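You operate a simulated robot arm through the tools that you are given. There is no shell and no other tool.

The job below is to be done with a simulated robot arm. You get a single attempt, and the scene is never put back.

TASK
Unclip the cloth, wind it back to the band and zero the counter.
Fine: the purple clip onto the open ledge first; brown band inside the frame, both pawls in.

It is judged by the outcome, as a careful person would: the job done as asked, and still so three seconds after it is handed in. It fails if anything else is knocked over, pushed out of place, dropped, spilled or broken. Flat cloth is picked up by pressing the open fingertips on it (5 to 10 N) and closing them slowly along it; thin cloth reads only 2 to 8 mm in the jaws.

THE ROBOT
A 6-joint arm with a two-finger gripper, fixed in place. Base frame: the origin is on the floor under the middle of its stand, x ahead of it, y to its left, z up. Readings come in cm, rad, newtons and seconds.
It reaches about 157.2 cm from its shoulder. Its first joint turns from -2.897 to 2.897 rad. Payload 2.45 kg.
The tool frame sits at the grasp point between the pads (the TCP): z along the fingers, y along the line on which they close. The tips reach 2 cm beyond it. The gripper opens to 14 cm; its body begins 16.8 cm behind the TCP.
Orientation is told as [roll, pitch, yaw] about the base's x, y, z axes, in that order, counted from this pose: with the fingers straight down and closing along the base's y, the tool's x points along the base's -x, its y along +y and its z along -z.

THE INTERFACE
- The arm moves only by the tool send_rows. Its argument "steps" is a list of rows, each a list of 7 numbers: the gripper command, from -1 (fully open) to 1 (shut), values between in proportion, then the shift along the base's x, y, z in units of 400 mm (1.0 is 400 mm), then the turn, a rotation vector about the base's x, y, z in units of 45 degrees (1.0 is 45 degrees). In form: [[fingers, tx, ty, tz, ax, ay, az], ...]. A call has 1 to 20 rows; each row is the pose to reach, as a shift and turn from the pose commanded when the call began. A call with a number of a shift or a turn outside -1 to 1 is refused whole. Rows are played at 5 a second. More than 5 cm and 0.15 rad between two rows, or a gripper value outside its range, and nothing of the call is played. Where a pose cannot be reached the arm comes as near as it can. A force on the tool above 40 N (or 10 N above the force at the start of the call, whichever is more), or a blocked arm, ends the call early, and 0.2 s more pass. The fingers move at their own pace (about 4.5 cm/s each) and stop on an object; they squeeze with about 44 N. The grip force told is the motor's: it shows also when the fingers shut on nothing. Time passes only in rows, and 0.2 s behind the last, so rows that repeat a pose let the fingers close. The reply holds the time, the measured pose of the TCP, the force on the tool along the base axes, the opening and the grip force, in the units named above and with some noise, with the torque about the TCP (base axes, N m) and any sound that the robot's microphone picked up, and new pictures: "show" is both (left out), scene, wrist or none.
- Cameras (640 x 400 px; columns grow to the right, rows downward): "scene" is fixed at [40.1, 64.96, 156.13]; the picture's right is [-0.83, -0.55, 0.00], its down [-0.29, 0.44, -0.85] and it looks along [0.47, -0.71, -0.52] (base axes); focal length 344 px, centre (320, 200). "wrist" rides on the gripper at [7.8, 1.1, -20.9] in the tool frame; the picture's right is [-0.14, 0.99, 0.00], its down [-0.92, -0.13, -0.37] and it looks along [-0.36, -0.05, 0.93] (tool axes); focal length 280 px, centre (320, 200).
- point_at(camera, pixels): for up to 12 pixels [column, row] of the newest picture of that camera ("zoom" is the newest enlarged one), the place [x, y, z] in the base frame of the surface seen there, good to about 0.2 cm. The clock stands still meanwhile.
- inspect(camera, box): a new picture of the part [left, top, right, bottom] of that camera's present view, enlarged. The clock stands still meanwhile.
- hand_in(): hands the job in; it is judged then, once.

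Leave the gripper open and the arm clear of the work at the hand-in unless told otherwise.

The tools are called after "Request:" as name(argument=value, ...) on one line, values as JSON. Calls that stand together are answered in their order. send_rows: Moves the arm, as the interface text tells. Its arguments: {"type":"object","properties":{"steps":{"type":"array","items":{"type":"array","items":{"type":"number"}}},"show":{"type":"string","enum":["both","scene","wrist","none"]}},"required":["steps"]} The other tools are called the same way: point_at (camera, pixels) gives the place of the surface under pixels of a picture; inspect (camera, box) takes an enlarged picture of a part of a camera's view; hand_in () hands the job in.

At the start:

```text
time_s: 0.0
tcp_pos: [61.29, -14.78, 122.07]
tcp_rot: [0.0, -0.002, 0.0]
contact_force: [0.1, 0.4, -0.1]
torque: [0.01, 0.0, 0.03]
width: 13.97
grasp_force: 0.0
```

scene: 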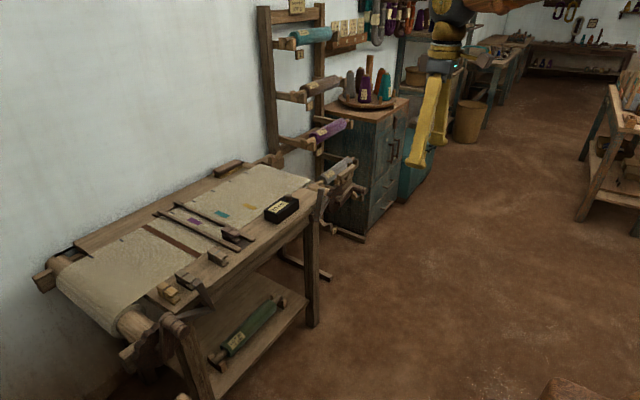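
wrist: 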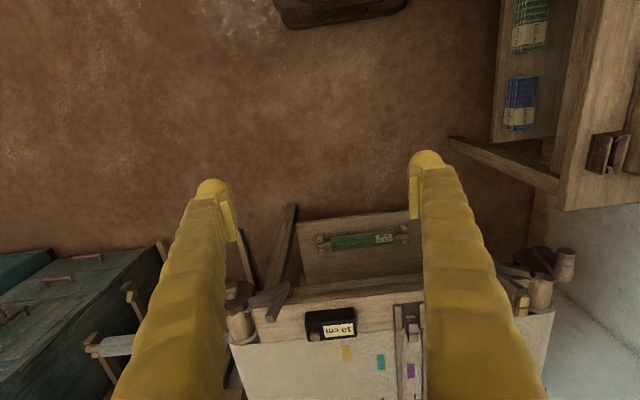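

I see a work table with cloth on it, a roller at its left end (around 100,310), a frame, clips and a small black block. I will zoom in on parts of the scene before moving.

Request:
inspect(camera="scene", box=[20, 150, 340, 350])

Request:
inspect(camera="scene", box=[30, 220, 190, 320])

Request:
inspect(camera="scene", box=[130, 150, 330, 275])

Request:
inspect(camera="scene", box=[100, 240, 260, 340])

Request:
inspect(camera="scene", box=[250, 0, 410, 100])

```text
2.00 times, centred on (180, 250) of scene
```

zoom: 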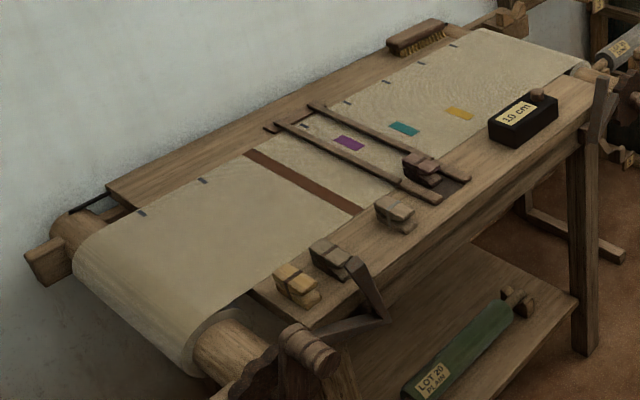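

```text
4.00 times, centred on (110, 270) of scene
```

zoom: 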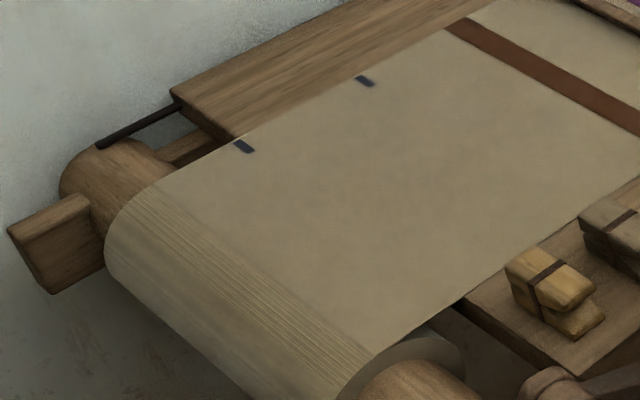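

```text
3.20 times, centred on (230, 212) of scene
```

zoom: 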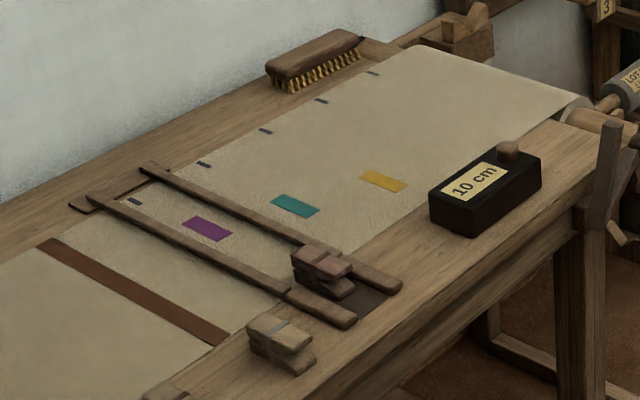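

```text
4.00 times, centred on (180, 290) of scene
```

zoom: 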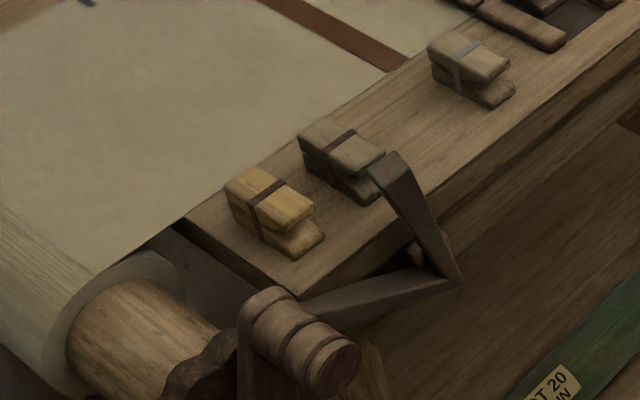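

```text
4.00 times, centred on (330, 50) of scene
```

zoom: 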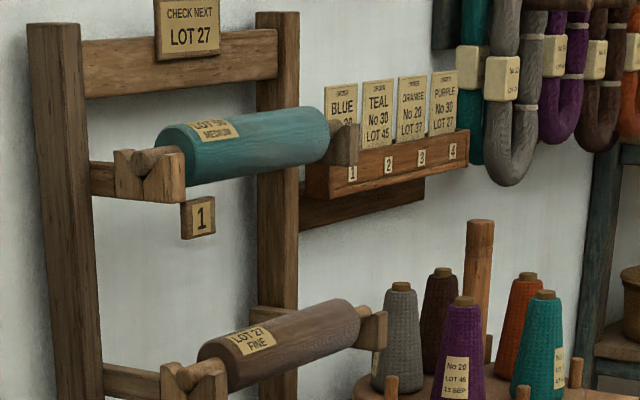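

The picture shows a cloth inspection bench. Next I zoom harder on the frame, the clips, both rollers, the counter, and the labels to identify the clip, ledge, pawls and counter.

Request:
inspect(camera="scene", box=[200, 210, 264, 250])

Request:
inspect(camera="scene", box=[256, 185, 320, 225])

Request:
inspect(camera="scene", box=[290, 150, 370, 200])

Request:
inspect(camera="scene", box=[100, 300, 228, 380])

Request:
inspect(camera="scene", box=[150, 195, 230, 245])

Request:
inspect(camera="scene", box=[200, 140, 296, 200])

Request:
inspect(camera="wrist", box=[220, 200, 420, 400])

```text
10.00 times, centred on (232, 230) of scene
```

zoom: 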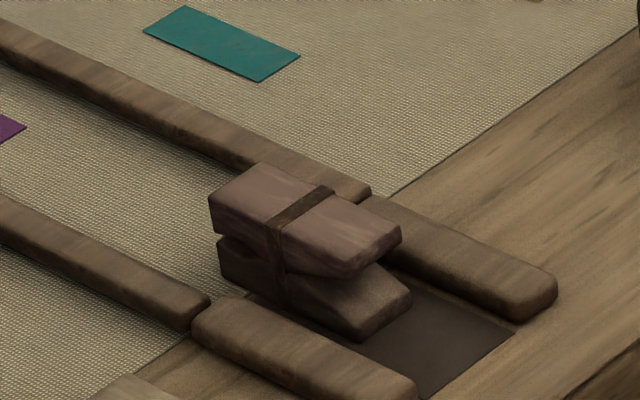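

```text
10.00 times, centred on (288, 205) of scene
```

zoom: 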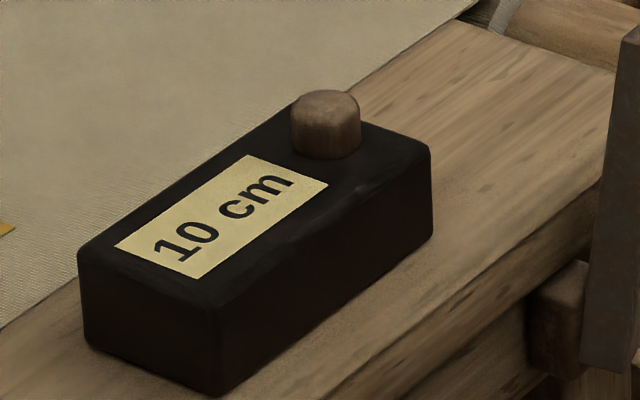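

```text
8.00 times, centred on (330, 175) of scene
```

zoom: 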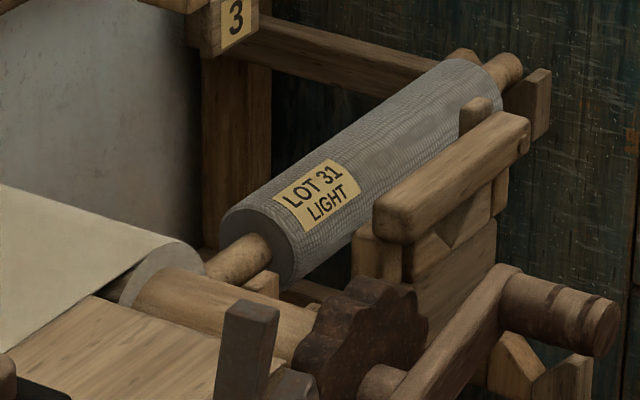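

```text
5.00 times, centred on (164, 340) of scene
```

zoom: 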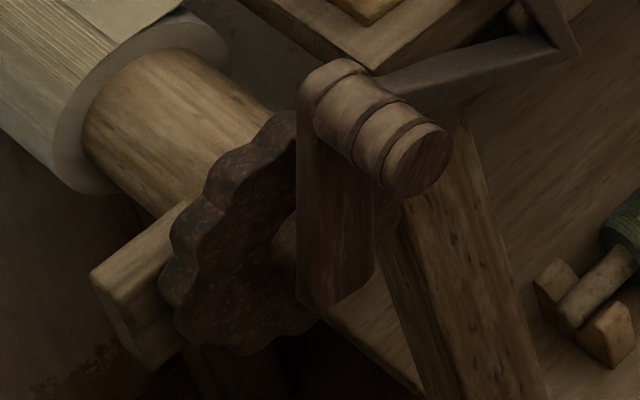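

```text
8.00 times, centred on (190, 220) of scene
```

zoom: 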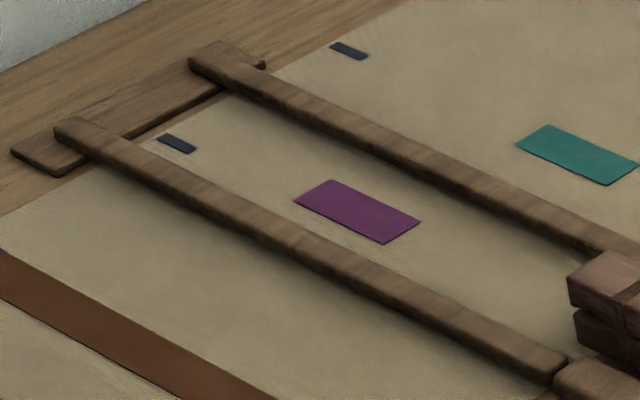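

```text
6.67 times, centred on (248, 170) of scene
```

zoom: 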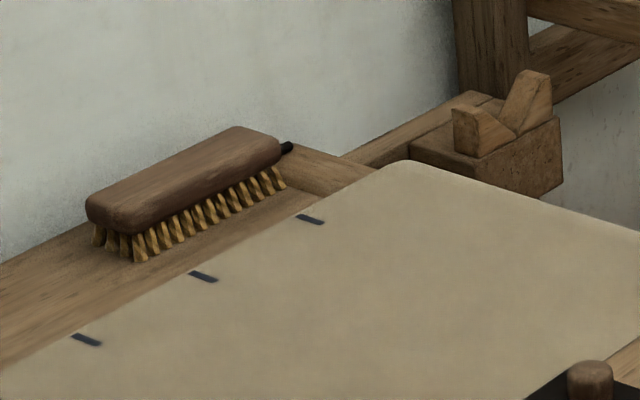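

```text
2.00 times, centred on (320, 300) of wrist
```

zoom: 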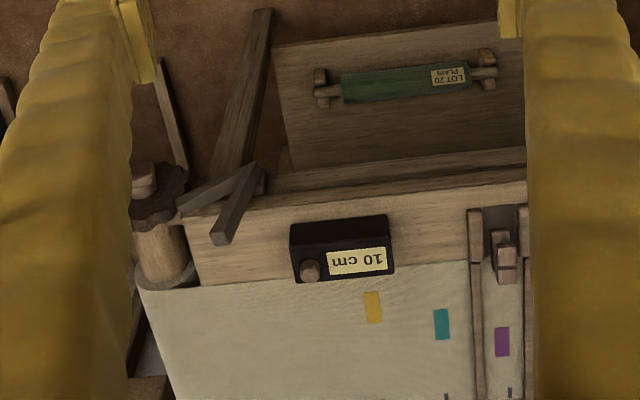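

The mauve/purple clip sits inside the frame at about (233,232) and clamps the cloth. The counter reads 10 cm with a knob on top. Each roller has a ratchet wheel with a crank, and there are dark pawl levers. I'll measure positions of the main features.

Request:
point_at(camera="scene", pixels=[[230, 228], [236, 236], [238, 242], [212, 234], [258, 243], [192, 224], [231, 231], [168, 207], [158, 214], [196, 252], [143, 227], [251, 239]])

Request:
point_at(camera="scene", pixels=[[288, 196], [280, 207], [264, 218], [278, 223], [298, 208], [319, 190], [314, 218], [318, 201], [331, 183], [337, 185], [351, 188], [346, 165]])

Request:
point_at(camera="scene", pixels=[[168, 291], [185, 278], [217, 257], [199, 285], [210, 305], [190, 311], [176, 320], [186, 330], [147, 340], [135, 322], [165, 318], [169, 345]])

Request:
point_at(camera="scene", pixels=[[90, 256], [121, 240], [173, 215], [185, 201], [206, 191], [230, 180], [247, 172], [60, 262], [80, 290], [45, 285], [260, 190], [120, 270]])

```text
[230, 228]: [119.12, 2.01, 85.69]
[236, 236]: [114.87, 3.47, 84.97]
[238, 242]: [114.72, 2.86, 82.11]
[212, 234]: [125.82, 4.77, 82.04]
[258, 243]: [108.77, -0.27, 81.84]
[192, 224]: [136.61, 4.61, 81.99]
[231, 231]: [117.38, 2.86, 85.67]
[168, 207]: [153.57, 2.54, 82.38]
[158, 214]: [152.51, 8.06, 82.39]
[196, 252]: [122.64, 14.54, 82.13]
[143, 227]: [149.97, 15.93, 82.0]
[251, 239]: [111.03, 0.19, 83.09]
```

```text
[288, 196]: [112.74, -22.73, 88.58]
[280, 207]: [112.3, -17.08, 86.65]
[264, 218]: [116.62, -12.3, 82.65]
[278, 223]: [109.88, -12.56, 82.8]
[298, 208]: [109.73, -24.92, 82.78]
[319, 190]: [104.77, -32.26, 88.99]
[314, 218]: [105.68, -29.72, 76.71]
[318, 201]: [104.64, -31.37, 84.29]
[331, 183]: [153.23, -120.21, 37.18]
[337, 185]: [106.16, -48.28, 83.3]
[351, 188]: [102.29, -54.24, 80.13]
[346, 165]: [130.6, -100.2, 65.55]
```

```text
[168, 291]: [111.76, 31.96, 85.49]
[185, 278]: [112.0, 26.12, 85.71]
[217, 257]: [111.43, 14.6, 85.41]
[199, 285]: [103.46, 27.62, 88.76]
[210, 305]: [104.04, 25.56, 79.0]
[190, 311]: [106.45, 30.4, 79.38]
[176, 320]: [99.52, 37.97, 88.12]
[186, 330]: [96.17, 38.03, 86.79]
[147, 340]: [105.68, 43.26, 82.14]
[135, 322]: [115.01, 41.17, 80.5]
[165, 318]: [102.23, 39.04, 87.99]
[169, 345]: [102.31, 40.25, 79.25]
```

```text
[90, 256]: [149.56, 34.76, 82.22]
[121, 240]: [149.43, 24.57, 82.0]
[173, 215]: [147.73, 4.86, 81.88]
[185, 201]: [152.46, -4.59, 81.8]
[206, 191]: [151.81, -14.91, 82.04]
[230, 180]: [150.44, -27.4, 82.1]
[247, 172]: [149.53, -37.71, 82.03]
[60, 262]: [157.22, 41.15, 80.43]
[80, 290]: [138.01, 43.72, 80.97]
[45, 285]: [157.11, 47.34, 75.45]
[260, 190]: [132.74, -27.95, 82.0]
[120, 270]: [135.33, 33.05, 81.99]
```

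The bench runs along y (cloth top at z≈82, front ledge x≈105–120). The frame is at y≈0–8 and the brown band at y≈15, so the cloth must move about 10 cm toward −y. I'll move up to the right-hand roller for a closer look with the wrist camera.

Request:
send_rows(steps=[[-1, 0.1, -0.05, 0, 0, 0, 0], [-1, 0.2, -0.1, 0, 0, 0, 0], [-1, 0.3, -0.15, 0, 0, 0, 0], [-1, 0.4, -0.2, 0, 0, 0, 0], [-1, 0.5, -0.25, 0, 0, 0, 0], [-1, 0.5, -0.35, 0, 0, 0, 0]], show="both")

```text
time_s: 1.4
tcp_pos: [81.36, -28.66, 122.35]
tcp_rot: [-0.001, -0.002, 0.0]
contact_force: [-0.7, 0.1, 0.8]
torque: [-0.02, 0.01, -0.01]
width: 13.96
grasp_force: 0.0
```

scene: 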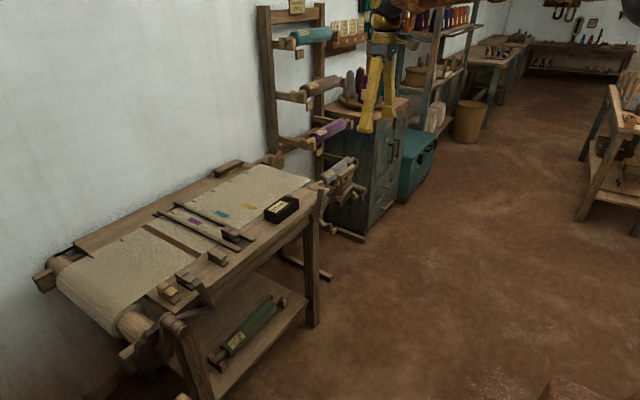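
wrist: 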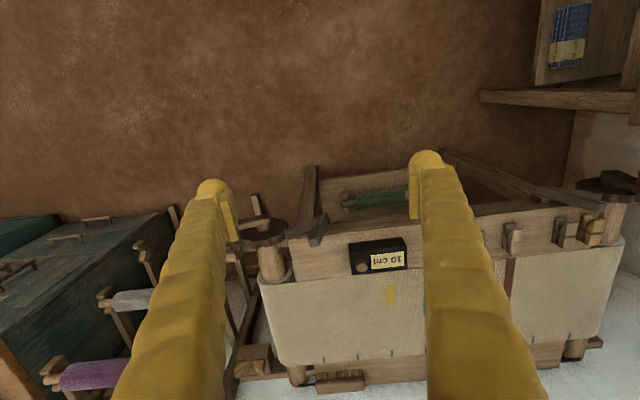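

Now the right roller is visible in the wrist picture around (285,240). I'll zoom on it and on the left roller at (600,200).

Request:
inspect(camera="wrist", box=[236, 180, 348, 250])

Request:
inspect(camera="wrist", box=[480, 150, 640, 250])

Request:
inspect(camera="wrist", box=[228, 250, 388, 400])

Request:
inspect(camera="scene", box=[310, 0, 480, 106])

```text
5.71 times, centred on (292, 215) of wrist
```

zoom: 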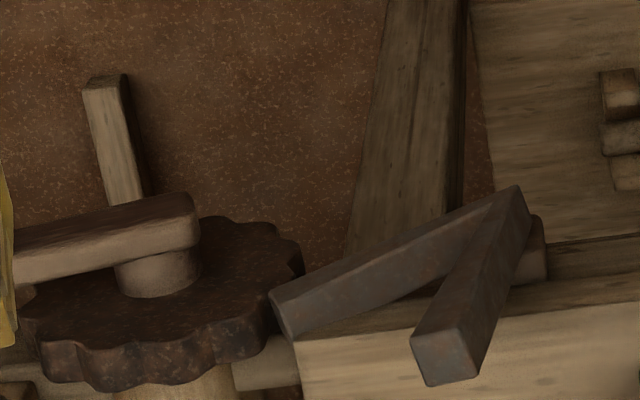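

```text
4.00 times, centred on (560, 200) of wrist
```

zoom: 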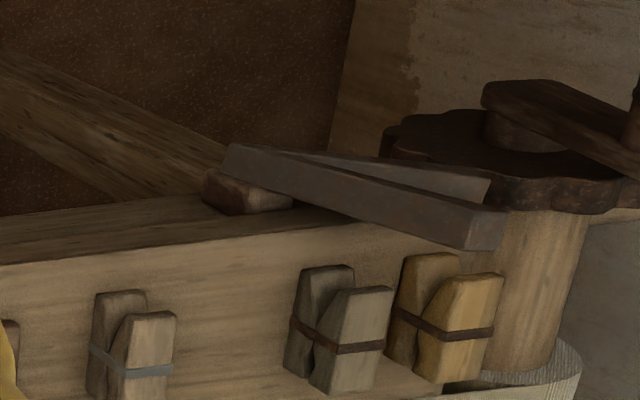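

```text
2.67 times, centred on (308, 325) of wrist
```

zoom: 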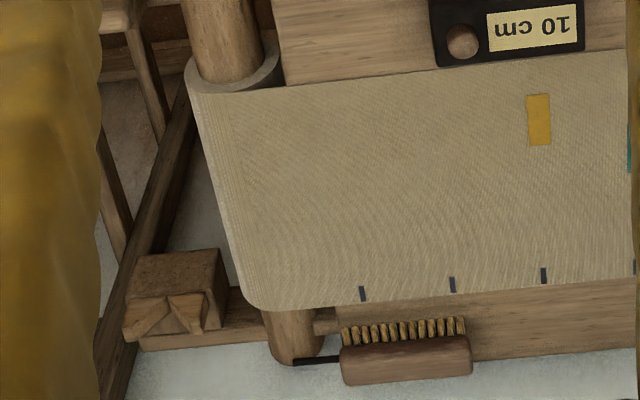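

```text
3.76 times, centred on (395, 53) of scene
```

zoom: 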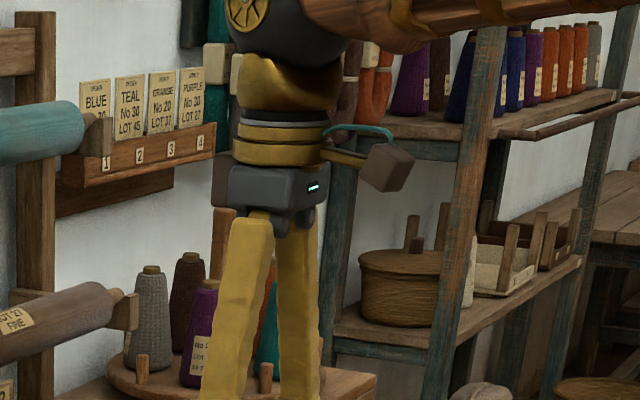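

Each roller has a toothed wheel with a crank. The V-shaped pawls pivot on the front of the bench, with one arm reaching to the wheel and the other serving as a handle. I'll move over the frame and clip for a close look, staying well above at z≈108.

Request:
send_rows(steps=[[-1, 0.05, 0.08, -0.03, 0, 0, 0], [-1, 0.1, 0.16, -0.07, 0, 0, 0], [-1, 0.15, 0.24, -0.11, 0, 0, 0], [-1, 0.2, 0.32, -0.15, 0, 0, 0], [-1, 0.25, 0.4, -0.19, 0, 0, 0], [-1, 0.3, 0.48, -0.23, 0, 0, 0], [-1, 0.35, 0.56, -0.27, 0, 0, 0], [-1, 0.4, 0.64, -0.31, 0, 0, 0], [-1, 0.4675, 0.72, -0.35, 0, 0, 0]], show="both")

```text
time_s: 3.4
tcp_pos: [99.68, 0.14, 108.27]
tcp_rot: [-0.001, -0.004, -0.002]
contact_force: [0.8, 0.5, 0.3]
torque: [0.04, -0.02, 0.01]
width: 14.03
grasp_force: 0.1
```

scene: 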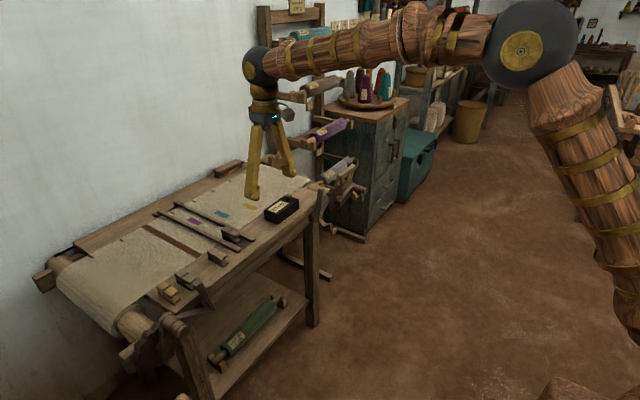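
wrist: 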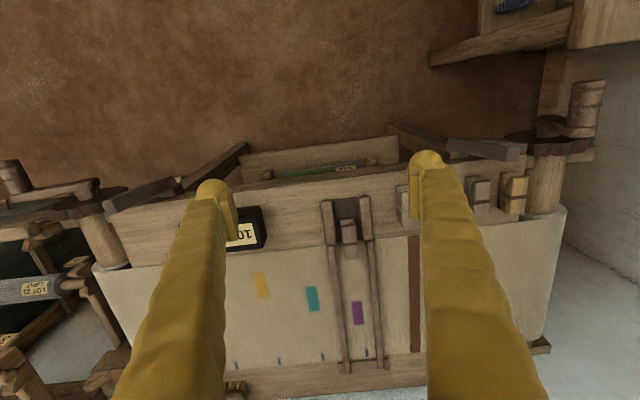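

Both rollers and the frame show in the wrist view. I'll zoom on the clip (347,232), left wheel (560,150), and right wheel (90,200).

Request:
inspect(camera="wrist", box=[308, 185, 404, 255])

Request:
inspect(camera="wrist", box=[440, 70, 632, 220])

Request:
inspect(camera="wrist", box=[0, 130, 260, 290])

Request:
inspect(camera="wrist", box=[300, 190, 460, 390])

Request:
inspect(camera="scene", box=[140, 260, 236, 360])

```text
5.71 times, centred on (356, 220) of wrist
```

zoom: 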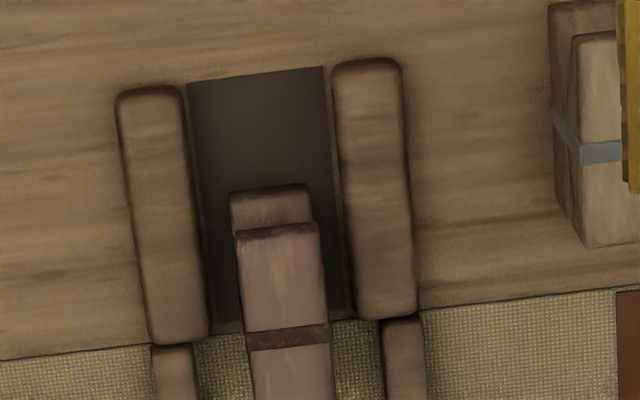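

```text
2.67 times, centred on (536, 145) of wrist
```

zoom: 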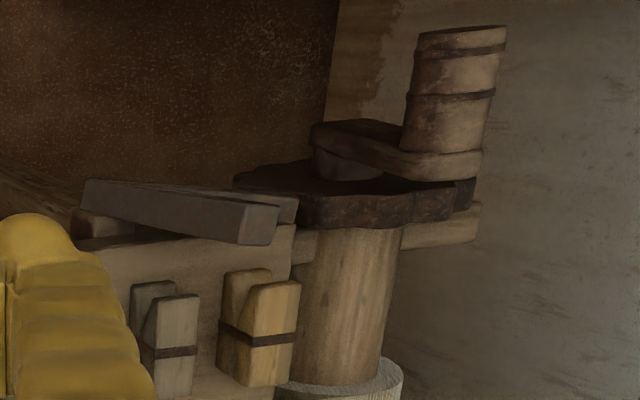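

```text
2.46 times, centred on (130, 210) of wrist
```

zoom: 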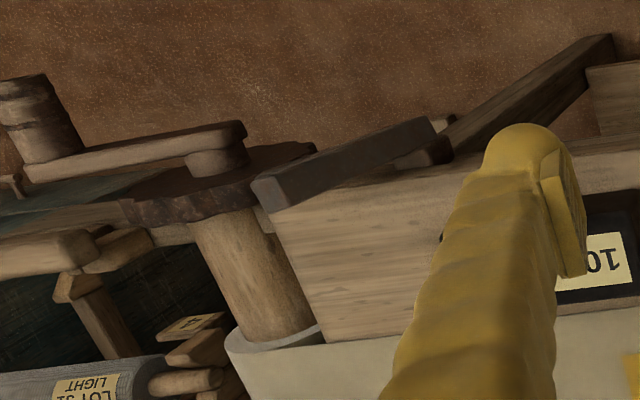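

```text
2.00 times, centred on (380, 290) of wrist
```

zoom: 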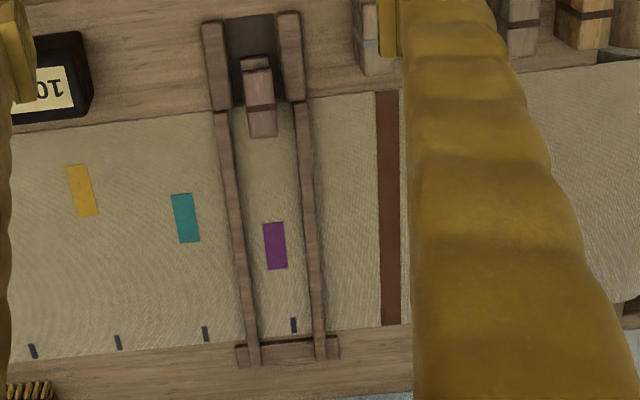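

```text
4.00 times, centred on (188, 310) of scene
```

zoom: 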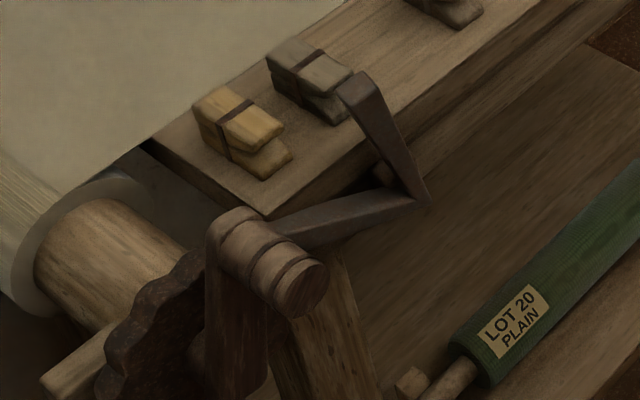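

The purple clip sits between the frame's ends over a dark plate, with its jaws on the cloth. I'll measure the frame rails, band, purple clip and parked clips on fresh zooms.

Request:
inspect(camera="wrist", box=[308, 185, 404, 255])

Request:
point_at(camera="zoom", pixels=[[185, 150], [330, 150], [260, 130], [150, 150], [375, 150], [270, 205], [280, 260], [240, 240], [325, 240], [285, 380], [60, 250], [220, 370]])

Request:
inspect(camera="wrist", box=[300, 190, 460, 390])

Request:
point_at(camera="zoom", pixels=[[232, 180], [245, 180], [299, 180], [310, 180], [378, 180], [399, 180], [225, 30], [280, 30], [382, 320], [400, 320], [255, 340], [315, 340]])

```text
5.71 times, centred on (356, 220) of wrist
```

zoom: 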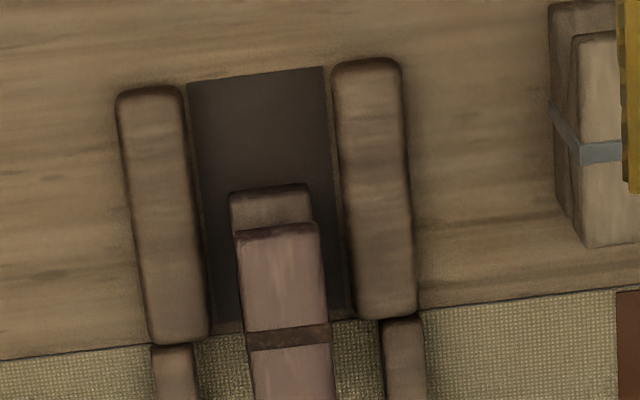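

```text
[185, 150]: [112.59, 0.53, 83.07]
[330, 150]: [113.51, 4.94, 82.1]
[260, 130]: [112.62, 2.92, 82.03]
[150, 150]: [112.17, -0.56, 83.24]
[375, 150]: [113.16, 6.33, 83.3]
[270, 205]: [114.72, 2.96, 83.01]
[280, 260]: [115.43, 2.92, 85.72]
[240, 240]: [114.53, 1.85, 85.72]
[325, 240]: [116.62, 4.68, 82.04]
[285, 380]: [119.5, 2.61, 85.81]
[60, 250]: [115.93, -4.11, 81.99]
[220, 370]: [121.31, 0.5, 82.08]
```

```text
2.00 times, centred on (380, 290) of wrist
```

zoom: 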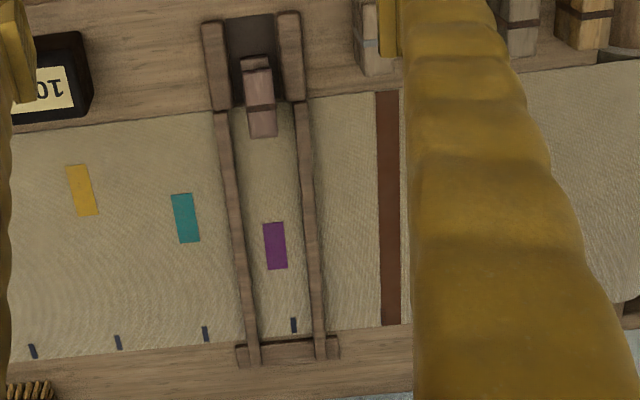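

```text
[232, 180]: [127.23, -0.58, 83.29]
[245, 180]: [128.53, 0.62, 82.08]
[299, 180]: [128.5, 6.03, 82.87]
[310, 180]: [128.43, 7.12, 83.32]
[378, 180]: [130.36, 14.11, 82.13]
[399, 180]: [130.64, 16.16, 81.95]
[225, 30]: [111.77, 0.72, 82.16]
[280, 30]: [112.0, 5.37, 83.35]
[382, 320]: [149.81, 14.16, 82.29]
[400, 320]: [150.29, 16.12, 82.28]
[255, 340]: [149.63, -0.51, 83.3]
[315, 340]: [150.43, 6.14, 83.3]
```

The frame opening runs from y≈0.6 to 5.6 and the band is at y 14.1–16.1, so the target shift is about −12 cm. The clip is about 2.6 cm wide with its top at z≈85.7, and the rail tops are at z≈83.3. Now I'll measure the parked clips, the left pawl and crank from the scene camera.

Request:
inspect(camera="scene", box=[155, 240, 235, 310])

Request:
point_at(camera="zoom", pixels=[[495, 105], [440, 95], [545, 120], [500, 190], [265, 265], [205, 245], [310, 290], [100, 380], [40, 340], [150, 370], [380, 270], [420, 340]])

Request:
inspect(camera="scene", box=[140, 260, 236, 360])

Request:
point_at(camera="zoom", pixels=[[350, 90], [395, 180], [420, 205], [340, 215], [275, 228], [240, 230], [290, 270], [312, 290], [225, 330], [190, 290], [150, 340], [378, 172]])

```text
5.71 times, centred on (195, 275) of scene
```

zoom: 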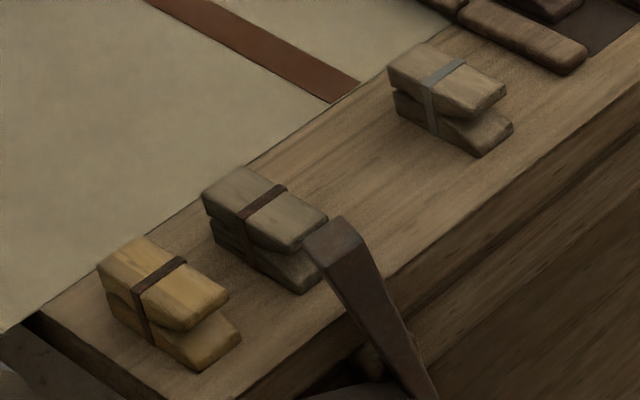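

```text
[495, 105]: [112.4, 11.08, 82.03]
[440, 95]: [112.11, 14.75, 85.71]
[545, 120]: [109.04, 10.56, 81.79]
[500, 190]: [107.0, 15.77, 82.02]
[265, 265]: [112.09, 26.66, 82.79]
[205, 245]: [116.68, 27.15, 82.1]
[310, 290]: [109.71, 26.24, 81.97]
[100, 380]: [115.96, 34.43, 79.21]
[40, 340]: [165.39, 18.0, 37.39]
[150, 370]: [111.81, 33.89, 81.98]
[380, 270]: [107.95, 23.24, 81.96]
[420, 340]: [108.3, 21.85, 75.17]
```

```text
4.00 times, centred on (188, 310) of scene
```

zoom: 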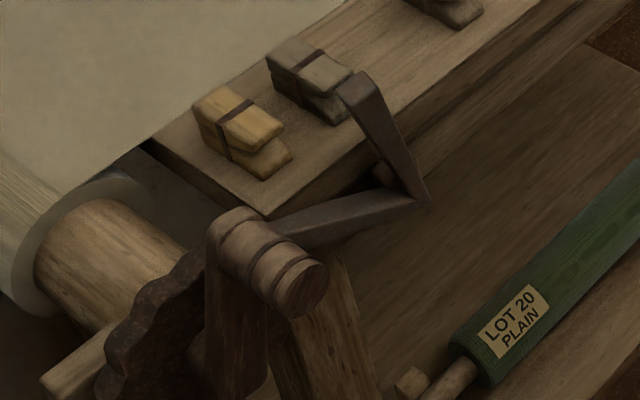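

```text
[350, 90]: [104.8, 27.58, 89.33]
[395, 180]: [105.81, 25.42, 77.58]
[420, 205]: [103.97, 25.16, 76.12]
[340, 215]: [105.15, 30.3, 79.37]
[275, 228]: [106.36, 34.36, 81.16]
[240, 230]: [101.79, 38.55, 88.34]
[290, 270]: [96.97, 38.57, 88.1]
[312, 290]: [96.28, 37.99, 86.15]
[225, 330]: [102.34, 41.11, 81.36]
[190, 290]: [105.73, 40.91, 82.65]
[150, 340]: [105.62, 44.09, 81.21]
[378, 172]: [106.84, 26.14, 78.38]
```

Both pawls look alike: handle tops at (104.8, 27.6, 89) and (104.8, −32, 89), with pivots at z≈77. The parked clips are at y≈14.7, 26.1 and 32, leaving a free spot on the ledge at y≈20.4. Clip first: I'll go above the purple clip at (117.5, 2.9, 93) with the fingers narrowed to about 6 cm.

Request:
send_rows(steps=[[-0.5, 0.08, 0.0125, -0.06, 0, 0, 0], [-0.2, 0.16, 0.025, -0.12, 0, 0, 0], [0, 0.24, 0.0375, -0.18, 0, 0, 0], [0.143, 0.32, 0.05, -0.24, 0, 0, 0], [0.143, 0.39, 0.0625, -0.31, 0, 0, 0], [0.143, 0.4375, 0.0725, -0.375, 0, 0, 0], [0.143, 0.4375, 0.0725, -0.375, 0, 0, 0], [0.143, 0.4375, 0.0725, -0.375, 0, 0, 0]], show="both")

```text
time_s: 5.2
tcp_pos: [117.46, 2.64, 93.26]
tcp_rot: [0.0, -0.001, 0.0]
contact_force: [-0.1, 0.0, 0.4]
torque: [-0.03, 0.0, 0.02]
width: 5.97
grasp_force: 0.1
```

scene: 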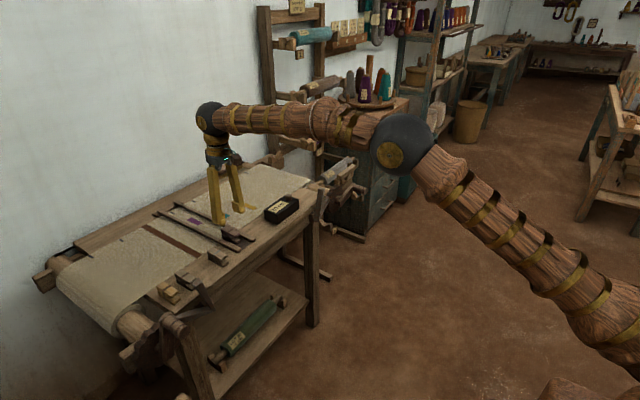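
wrist: 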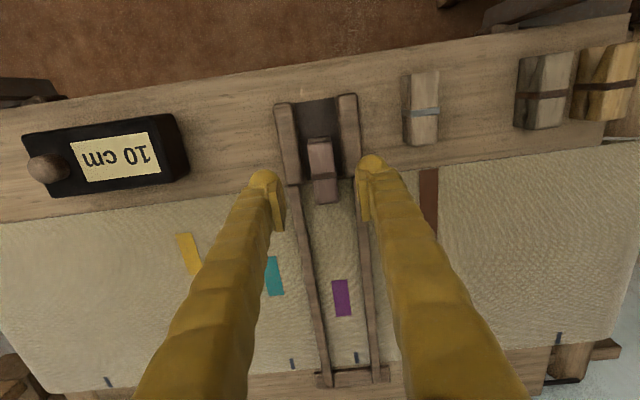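

I'll check the clip's extent from this nearer view before descending.

Request:
inspect(camera="wrist", box=[256, 80, 384, 210])

Request:
point_at(camera="wrist", pixels=[[320, 142], [310, 148], [331, 146], [316, 190], [336, 190], [326, 200], [322, 165], [312, 165], [333, 165], [420, 75], [545, 60], [470, 110]])

Request:
inspect(camera="scene", box=[190, 180, 270, 255])

```text
3.08 times, centred on (320, 145) of wrist
```

zoom: 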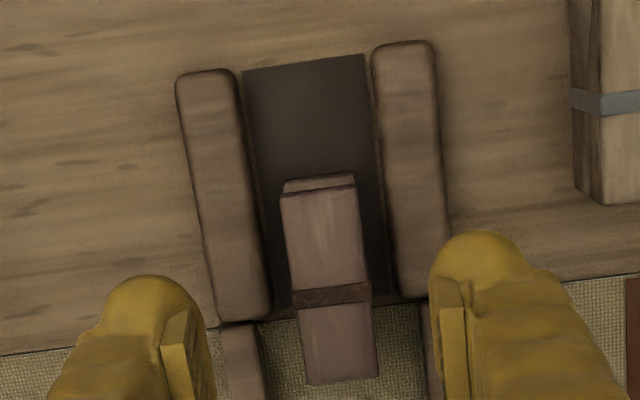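

```text
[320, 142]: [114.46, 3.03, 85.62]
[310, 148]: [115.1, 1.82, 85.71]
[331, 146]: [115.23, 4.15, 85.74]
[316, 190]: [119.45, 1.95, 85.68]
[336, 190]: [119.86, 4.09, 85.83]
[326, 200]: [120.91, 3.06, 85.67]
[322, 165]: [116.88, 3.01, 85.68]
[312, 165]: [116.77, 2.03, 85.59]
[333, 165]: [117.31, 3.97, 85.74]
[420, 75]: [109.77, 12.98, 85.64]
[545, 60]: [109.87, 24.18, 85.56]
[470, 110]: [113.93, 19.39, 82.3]
```

```text
5.33 times, centred on (230, 218) of scene
```

zoom: 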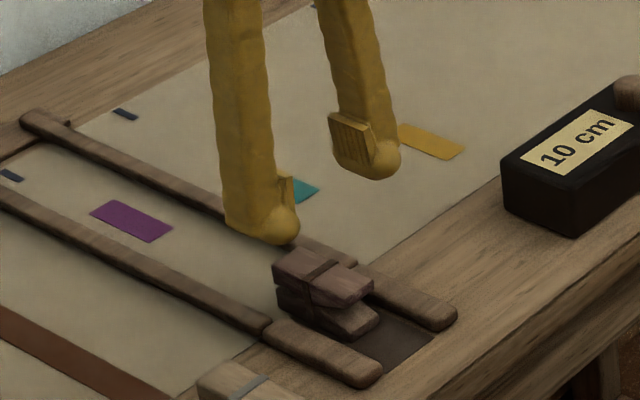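

The clip spans x 114.3–121.3, y 1.8–4.2, z 82–85.7. The free slot at y≈20.4 is too narrow for the fingers if they close along y, so I'll turn the gripper 90° and grip the clip by its ends along x. First half of the turn, with the fingers opening to 10 cm.

Request:
send_rows(steps=[[-0.1, 0, 0, 0.02, 0, 0, 0.167], [-0.43, 0, 0, 0.02, 0, 0, 0.333], [-0.43, 0, 0, 0.02, 0, 0, 0.5], [-0.43, 0, 0, 0.02, 0, 0, 0.667], [-0.43, 0, 0, 0.02, 0, 0, 0.833], [-0.43, 0, 0, 0.02, 0, 0, 1.0]], show="none")

Request:
send_rows(steps=[[-0.43, 0.0025, 0, 0, 0, 0, 0.167], [-0.43, 0.0025, 0, 0, 0, 0, 0.333], [-0.43, 0.0025, 0, 0, 0, 0, 0.5], [-0.43, 0.0025, 0, 0, 0, 0, 0.667], [-0.43, 0.0025, 0, 0, 0, 0, 0.833], [-0.43, 0.0075, 0.0025, 0, 0, 0, 1.0], [-0.43, 0.0075, 0.0025, 0, 0, 0, 1.0]], show="both")

```text
time_s: 6.6
tcp_pos: [117.57, 2.8, 94.02]
tcp_rot: [0.0, -0.001, 0.789]
contact_force: [0.7, 0.5, -0.4]
torque: [0.01, -0.03, 0.02]
width: 10.02
grasp_force: 0.1
```

```text
time_s: 8.2
tcp_pos: [117.81, 2.98, 94.11]
tcp_rot: [0.001, -0.003, 1.574]
contact_force: [0.4, -0.3, 0.2]
torque: [-0.01, 0.0, 0.03]
width: 10.02
grasp_force: 0.0
```

scene: 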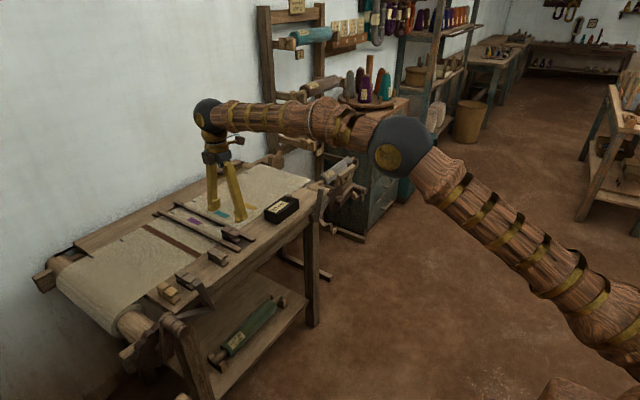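
wrist: 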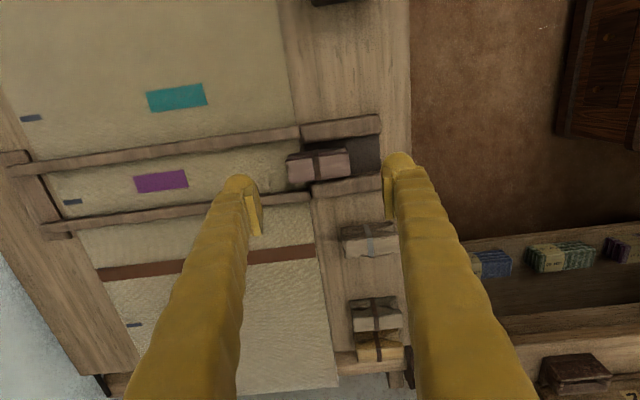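

The gripper is turned 90° and centred over the clip at (117.8, 3.0). I'll descend to z≈85.9, so the tips are at about 83.9, above the rails.

Request:
send_rows(steps=[[-0.43, 0, 0, -0.05, 0, 0, 0], [-0.43, 0, 0, -0.1, 0, 0, 0], [-0.43, 0, 0, -0.15, 0, 0, 0], [-0.43, 0, 0, -0.18, 0, 0, 0], [-0.43, 0, 0, -0.2, 0, 0, 0], [-0.43, 0, 0, -0.2, 0, 0, 0]], show="both")

```text
time_s: 9.6
tcp_pos: [117.78, 2.84, 85.9]
tcp_rot: [0.0, -0.002, 1.572]
contact_force: [-0.4, 0.5, 0.0]
torque: [-0.02, -0.01, 0.0]
width: 9.98
grasp_force: 0.2
```

scene: 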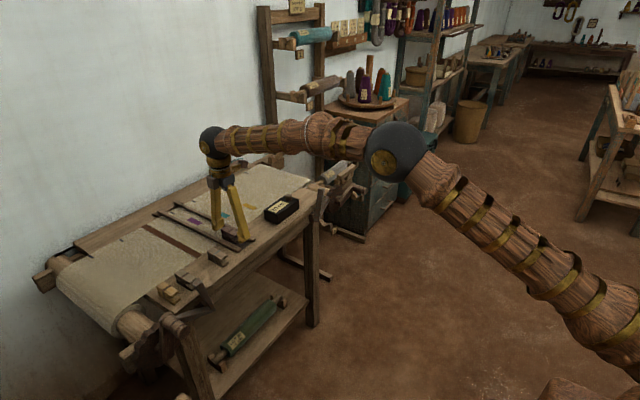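
wrist: 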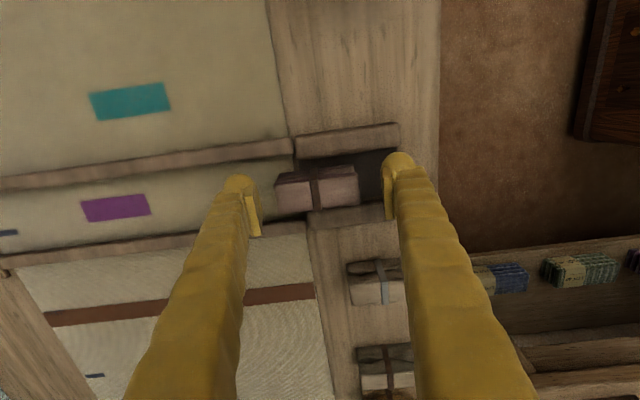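

The fingers straddle the clip end to end with no contact force. I'll check clearance with a zoom on the scene view and then close.

Request:
inspect(camera="scene", box=[195, 200, 275, 255])

Request:
inspect(camera="wrist", box=[220, 130, 440, 250])

```text
7.27 times, centred on (235, 228) of scene
```

zoom: 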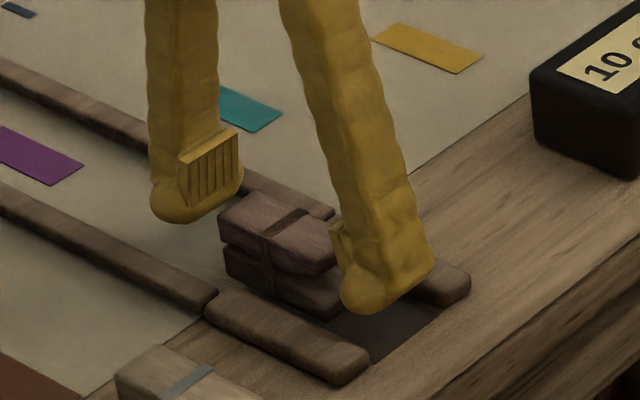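

```text
2.91 times, centred on (330, 190) of wrist
```

zoom: 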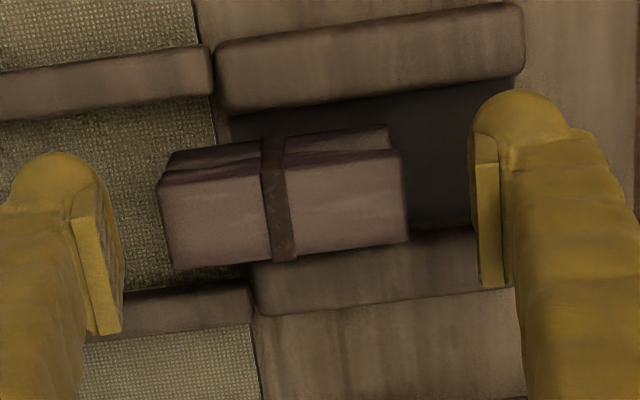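

The pads overlap only the top of the clip. Since the fingers fit between the rails in this orientation, I'll lower 0.7 cm more (tips ≈83.2) and then close slowly.

Request:
send_rows(steps=[[-0.43, 0, 0.002, -0.01, 0, 0, 0], [-0.43, 0, 0.002, -0.0175, 0, 0, 0], [-0.3, 0, 0.002, -0.0175, 0, 0, 0], [-0.2, 0, 0.002, -0.0175, 0, 0, 0], [-0.1, 0, 0.002, -0.0175, 0, 0, 0], [-0.05, 0, 0.002, -0.0175, 0, 0, 0], [0.0, 0, 0.002, -0.0175, 0, 0, 0], [0.05, 0, 0.002, -0.0175, 0, 0, 0], [0.1, 0, 0.002, -0.0175, 0, 0, 0]], show="both")

```text
time_s: 11.6
tcp_pos: [117.88, 3.07, 85.36]
tcp_rot: [-0.001, -0.002, 1.571]
contact_force: [-0.3, 0.9, 0.5]
torque: [0.01, 0.0, -0.01]
width: 6.69
grasp_force: 36.7
```

scene: 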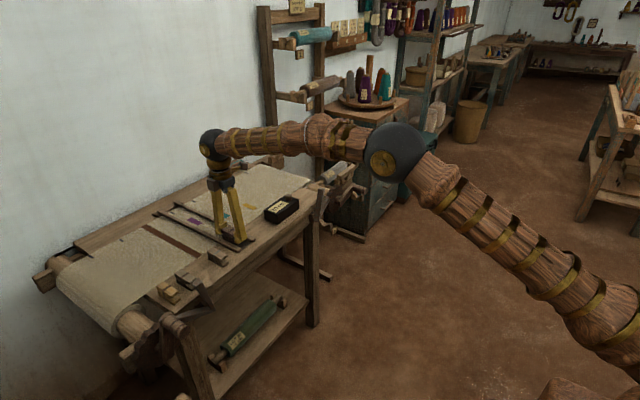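
wrist: 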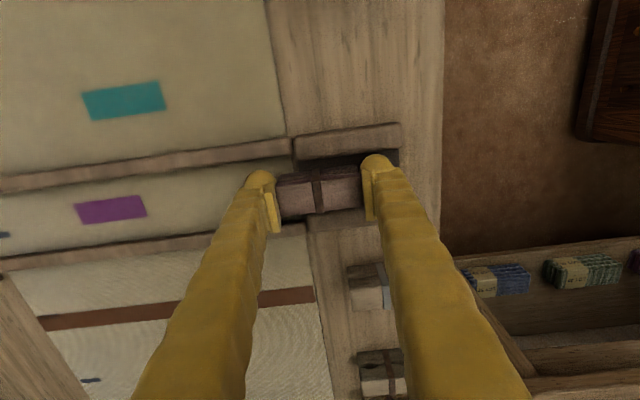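

Gripped: width 6.69 cm, grip 37 N. Now I'll draw it off the cloth along −x, 4 cm in small steps with a slight lift, watching the force.

Request:
send_rows(steps=[[0.4, 0, 0, 0, 0, 0, 0], [0.4, -0.0125, 0, 0.0025, 0, 0, 0], [0.4, -0.025, 0, 0.005, 0, 0, 0], [0.4, -0.0375, 0, 0.005, 0, 0, 0], [0.4, -0.05, 0, 0.0075, 0, 0, 0], [0.4, -0.0625, 0, 0.0075, 0, 0, 0], [0.4, -0.075, 0, 0.01, 0, 0, 0], [0.4, -0.0875, 0, 0.01, 0, 0, 0], [0.4, -0.1, 0, 0.0125, 0, 0, 0]], show="both")

```text
time_s: 13.6
tcp_pos: [113.97, 3.11, 85.78]
tcp_rot: [0.001, -0.002, 1.572]
contact_force: [-0.8, 0.3, -0.4]
torque: [-0.04, 0.0, 0.02]
width: 6.67
grasp_force: 44.0
```

scene: 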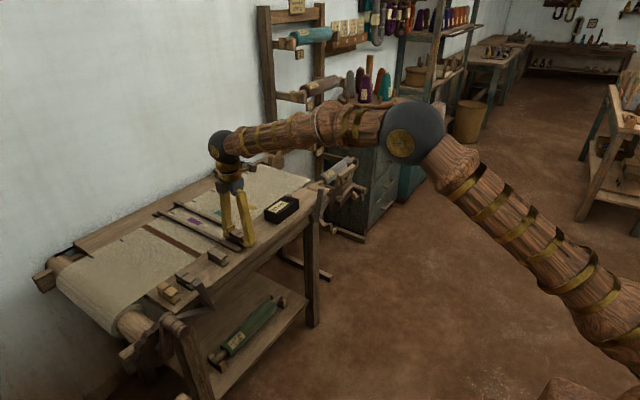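
wrist: 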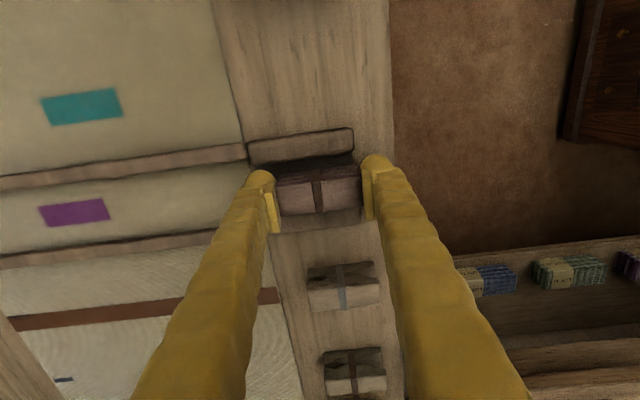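

The clip slid off freely and no cloth came with it. I'll lift it 8 cm and carry it above the free ledge spot at (112, 20.4).

Request:
send_rows(steps=[[0.4, 0, 0, 0.05, 0, 0, 0], [0.4, 0, 0, 0.1, 0, 0, 0], [0.4, 0, 0, 0.15, 0, 0, 0], [0.4, 0, 0, 0.2, 0, 0, 0], [0.4, -0.01, 0.08, 0.2, 0, 0, 0], [0.4, -0.02, 0.16, 0.2, 0, 0, 0], [0.4, -0.03, 0.24, 0.2, 0, 0, 0], [0.4, -0.04, 0.32, 0.2, 0, 0, 0], [0.4, -0.045, 0.4, 0.2, 0, 0, 0], [0.4, -0.045, 0.4325, 0.2, 0, 0, 0], [0.4, -0.045, 0.4325, 0.2, 0, 0, 0]], show="both")

```text
time_s: 16.0
tcp_pos: [111.98, 20.26, 93.64]
tcp_rot: [0.0, -0.003, 1.57]
contact_force: [0.2, 0.3, -0.4]
torque: [-0.02, 0.03, 0.0]
width: 6.67
grasp_force: 44.3
```

scene: 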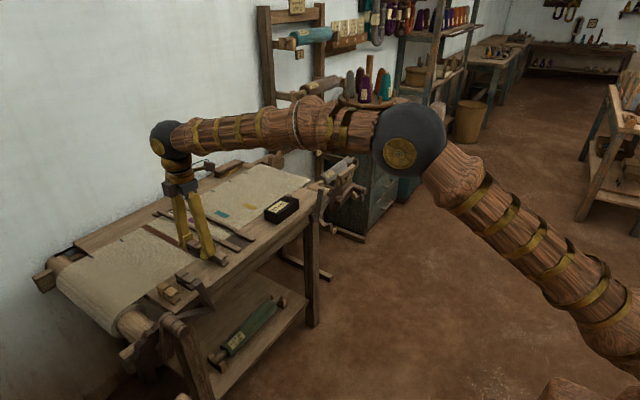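
wrist: 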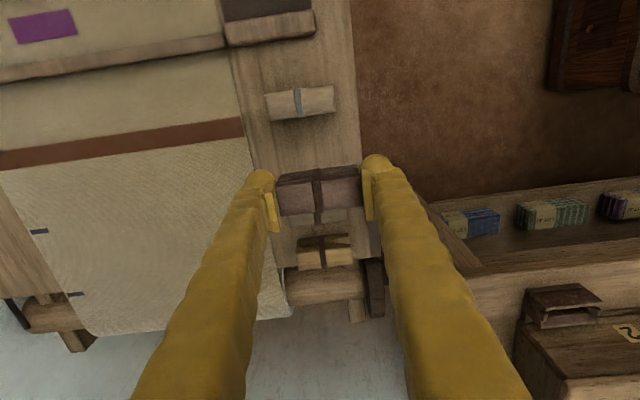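

The clip is held at z≈93.6 over the ledge. I'll measure the neighbouring parked clips once more before lowering.

Request:
inspect(camera="wrist", box=[240, 70, 400, 290])

Request:
point_at(camera="wrist", pixels=[[300, 92], [300, 112], [275, 105], [328, 98], [325, 235], [325, 258], [315, 216], [318, 223], [300, 140], [340, 140], [355, 140], [250, 140]])

Request:
inspect(camera="scene", box=[150, 230, 240, 300])

```text
1.82 times, centred on (320, 180) of wrist
```

zoom: 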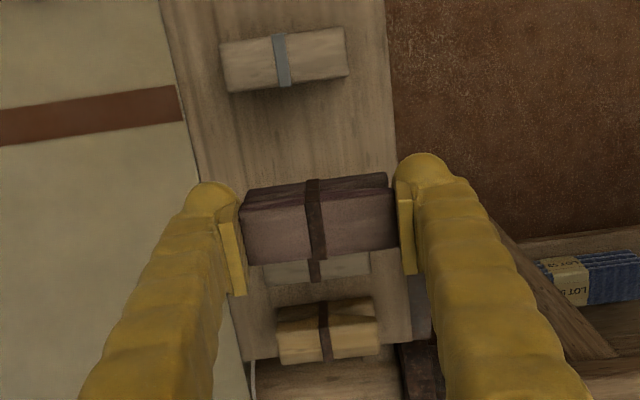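

```text
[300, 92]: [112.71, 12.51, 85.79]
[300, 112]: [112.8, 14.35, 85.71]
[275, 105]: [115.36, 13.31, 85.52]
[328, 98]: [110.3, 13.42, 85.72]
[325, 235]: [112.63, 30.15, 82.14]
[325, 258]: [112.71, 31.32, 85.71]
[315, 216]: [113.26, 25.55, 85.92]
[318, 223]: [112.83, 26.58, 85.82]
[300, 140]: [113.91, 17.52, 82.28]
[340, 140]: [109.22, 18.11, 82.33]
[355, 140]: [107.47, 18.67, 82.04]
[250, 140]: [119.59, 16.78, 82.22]
```

```text
5.71 times, centred on (195, 265) of scene
```

zoom: 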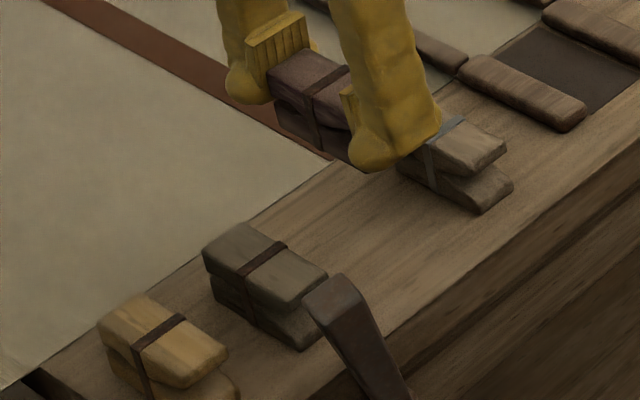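

The gap between neighbours is y≈14.9–24.8, so I'll centre at y≈19.9 and lower until the clip's base just meets the ledge.

Request:
send_rows(steps=[[0.4, 0, -0.009, -0.05, 0, 0, 0], [0.4, 0, -0.009, -0.1, 0, 0, 0], [0.4, 0, -0.009, -0.15, 0, 0, 0], [0.4, 0, -0.009, -0.18, 0, 0, 0], [0.4, 0, -0.009, -0.2, 0, 0, 0], [0.4, 0, -0.009, -0.206, 0, 0, 0], [0.4, 0, -0.009, -0.211, 0, 0, 0], [0.4, 0, -0.009, -0.211, 0, 0, 0]], show="both")

```text
time_s: 17.8
tcp_pos: [111.98, 19.99, 85.31]
tcp_rot: [0.0, -0.002, 1.572]
contact_force: [-0.2, -0.2, -1.0]
torque: [-0.01, 0.02, -0.04]
width: 6.68
grasp_force: 44.3
```

scene: 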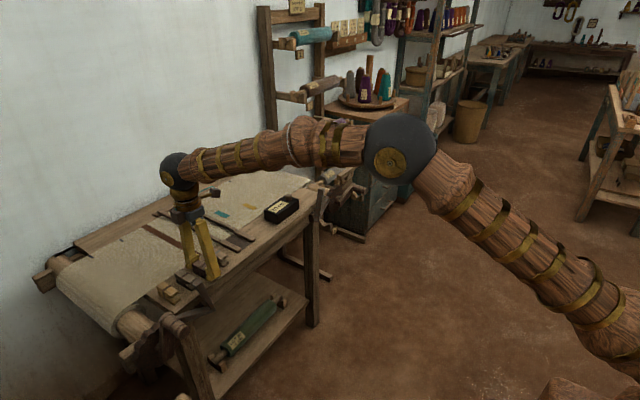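
wrist: 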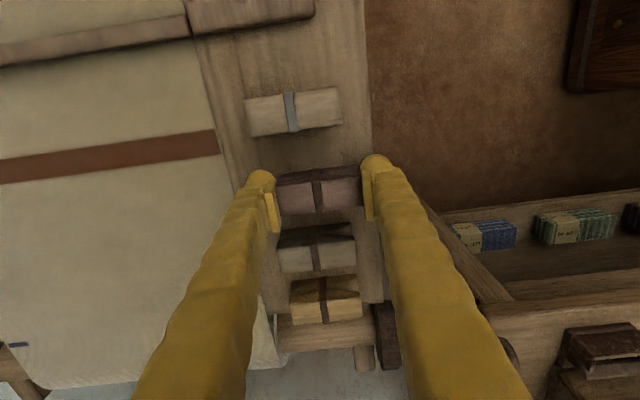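

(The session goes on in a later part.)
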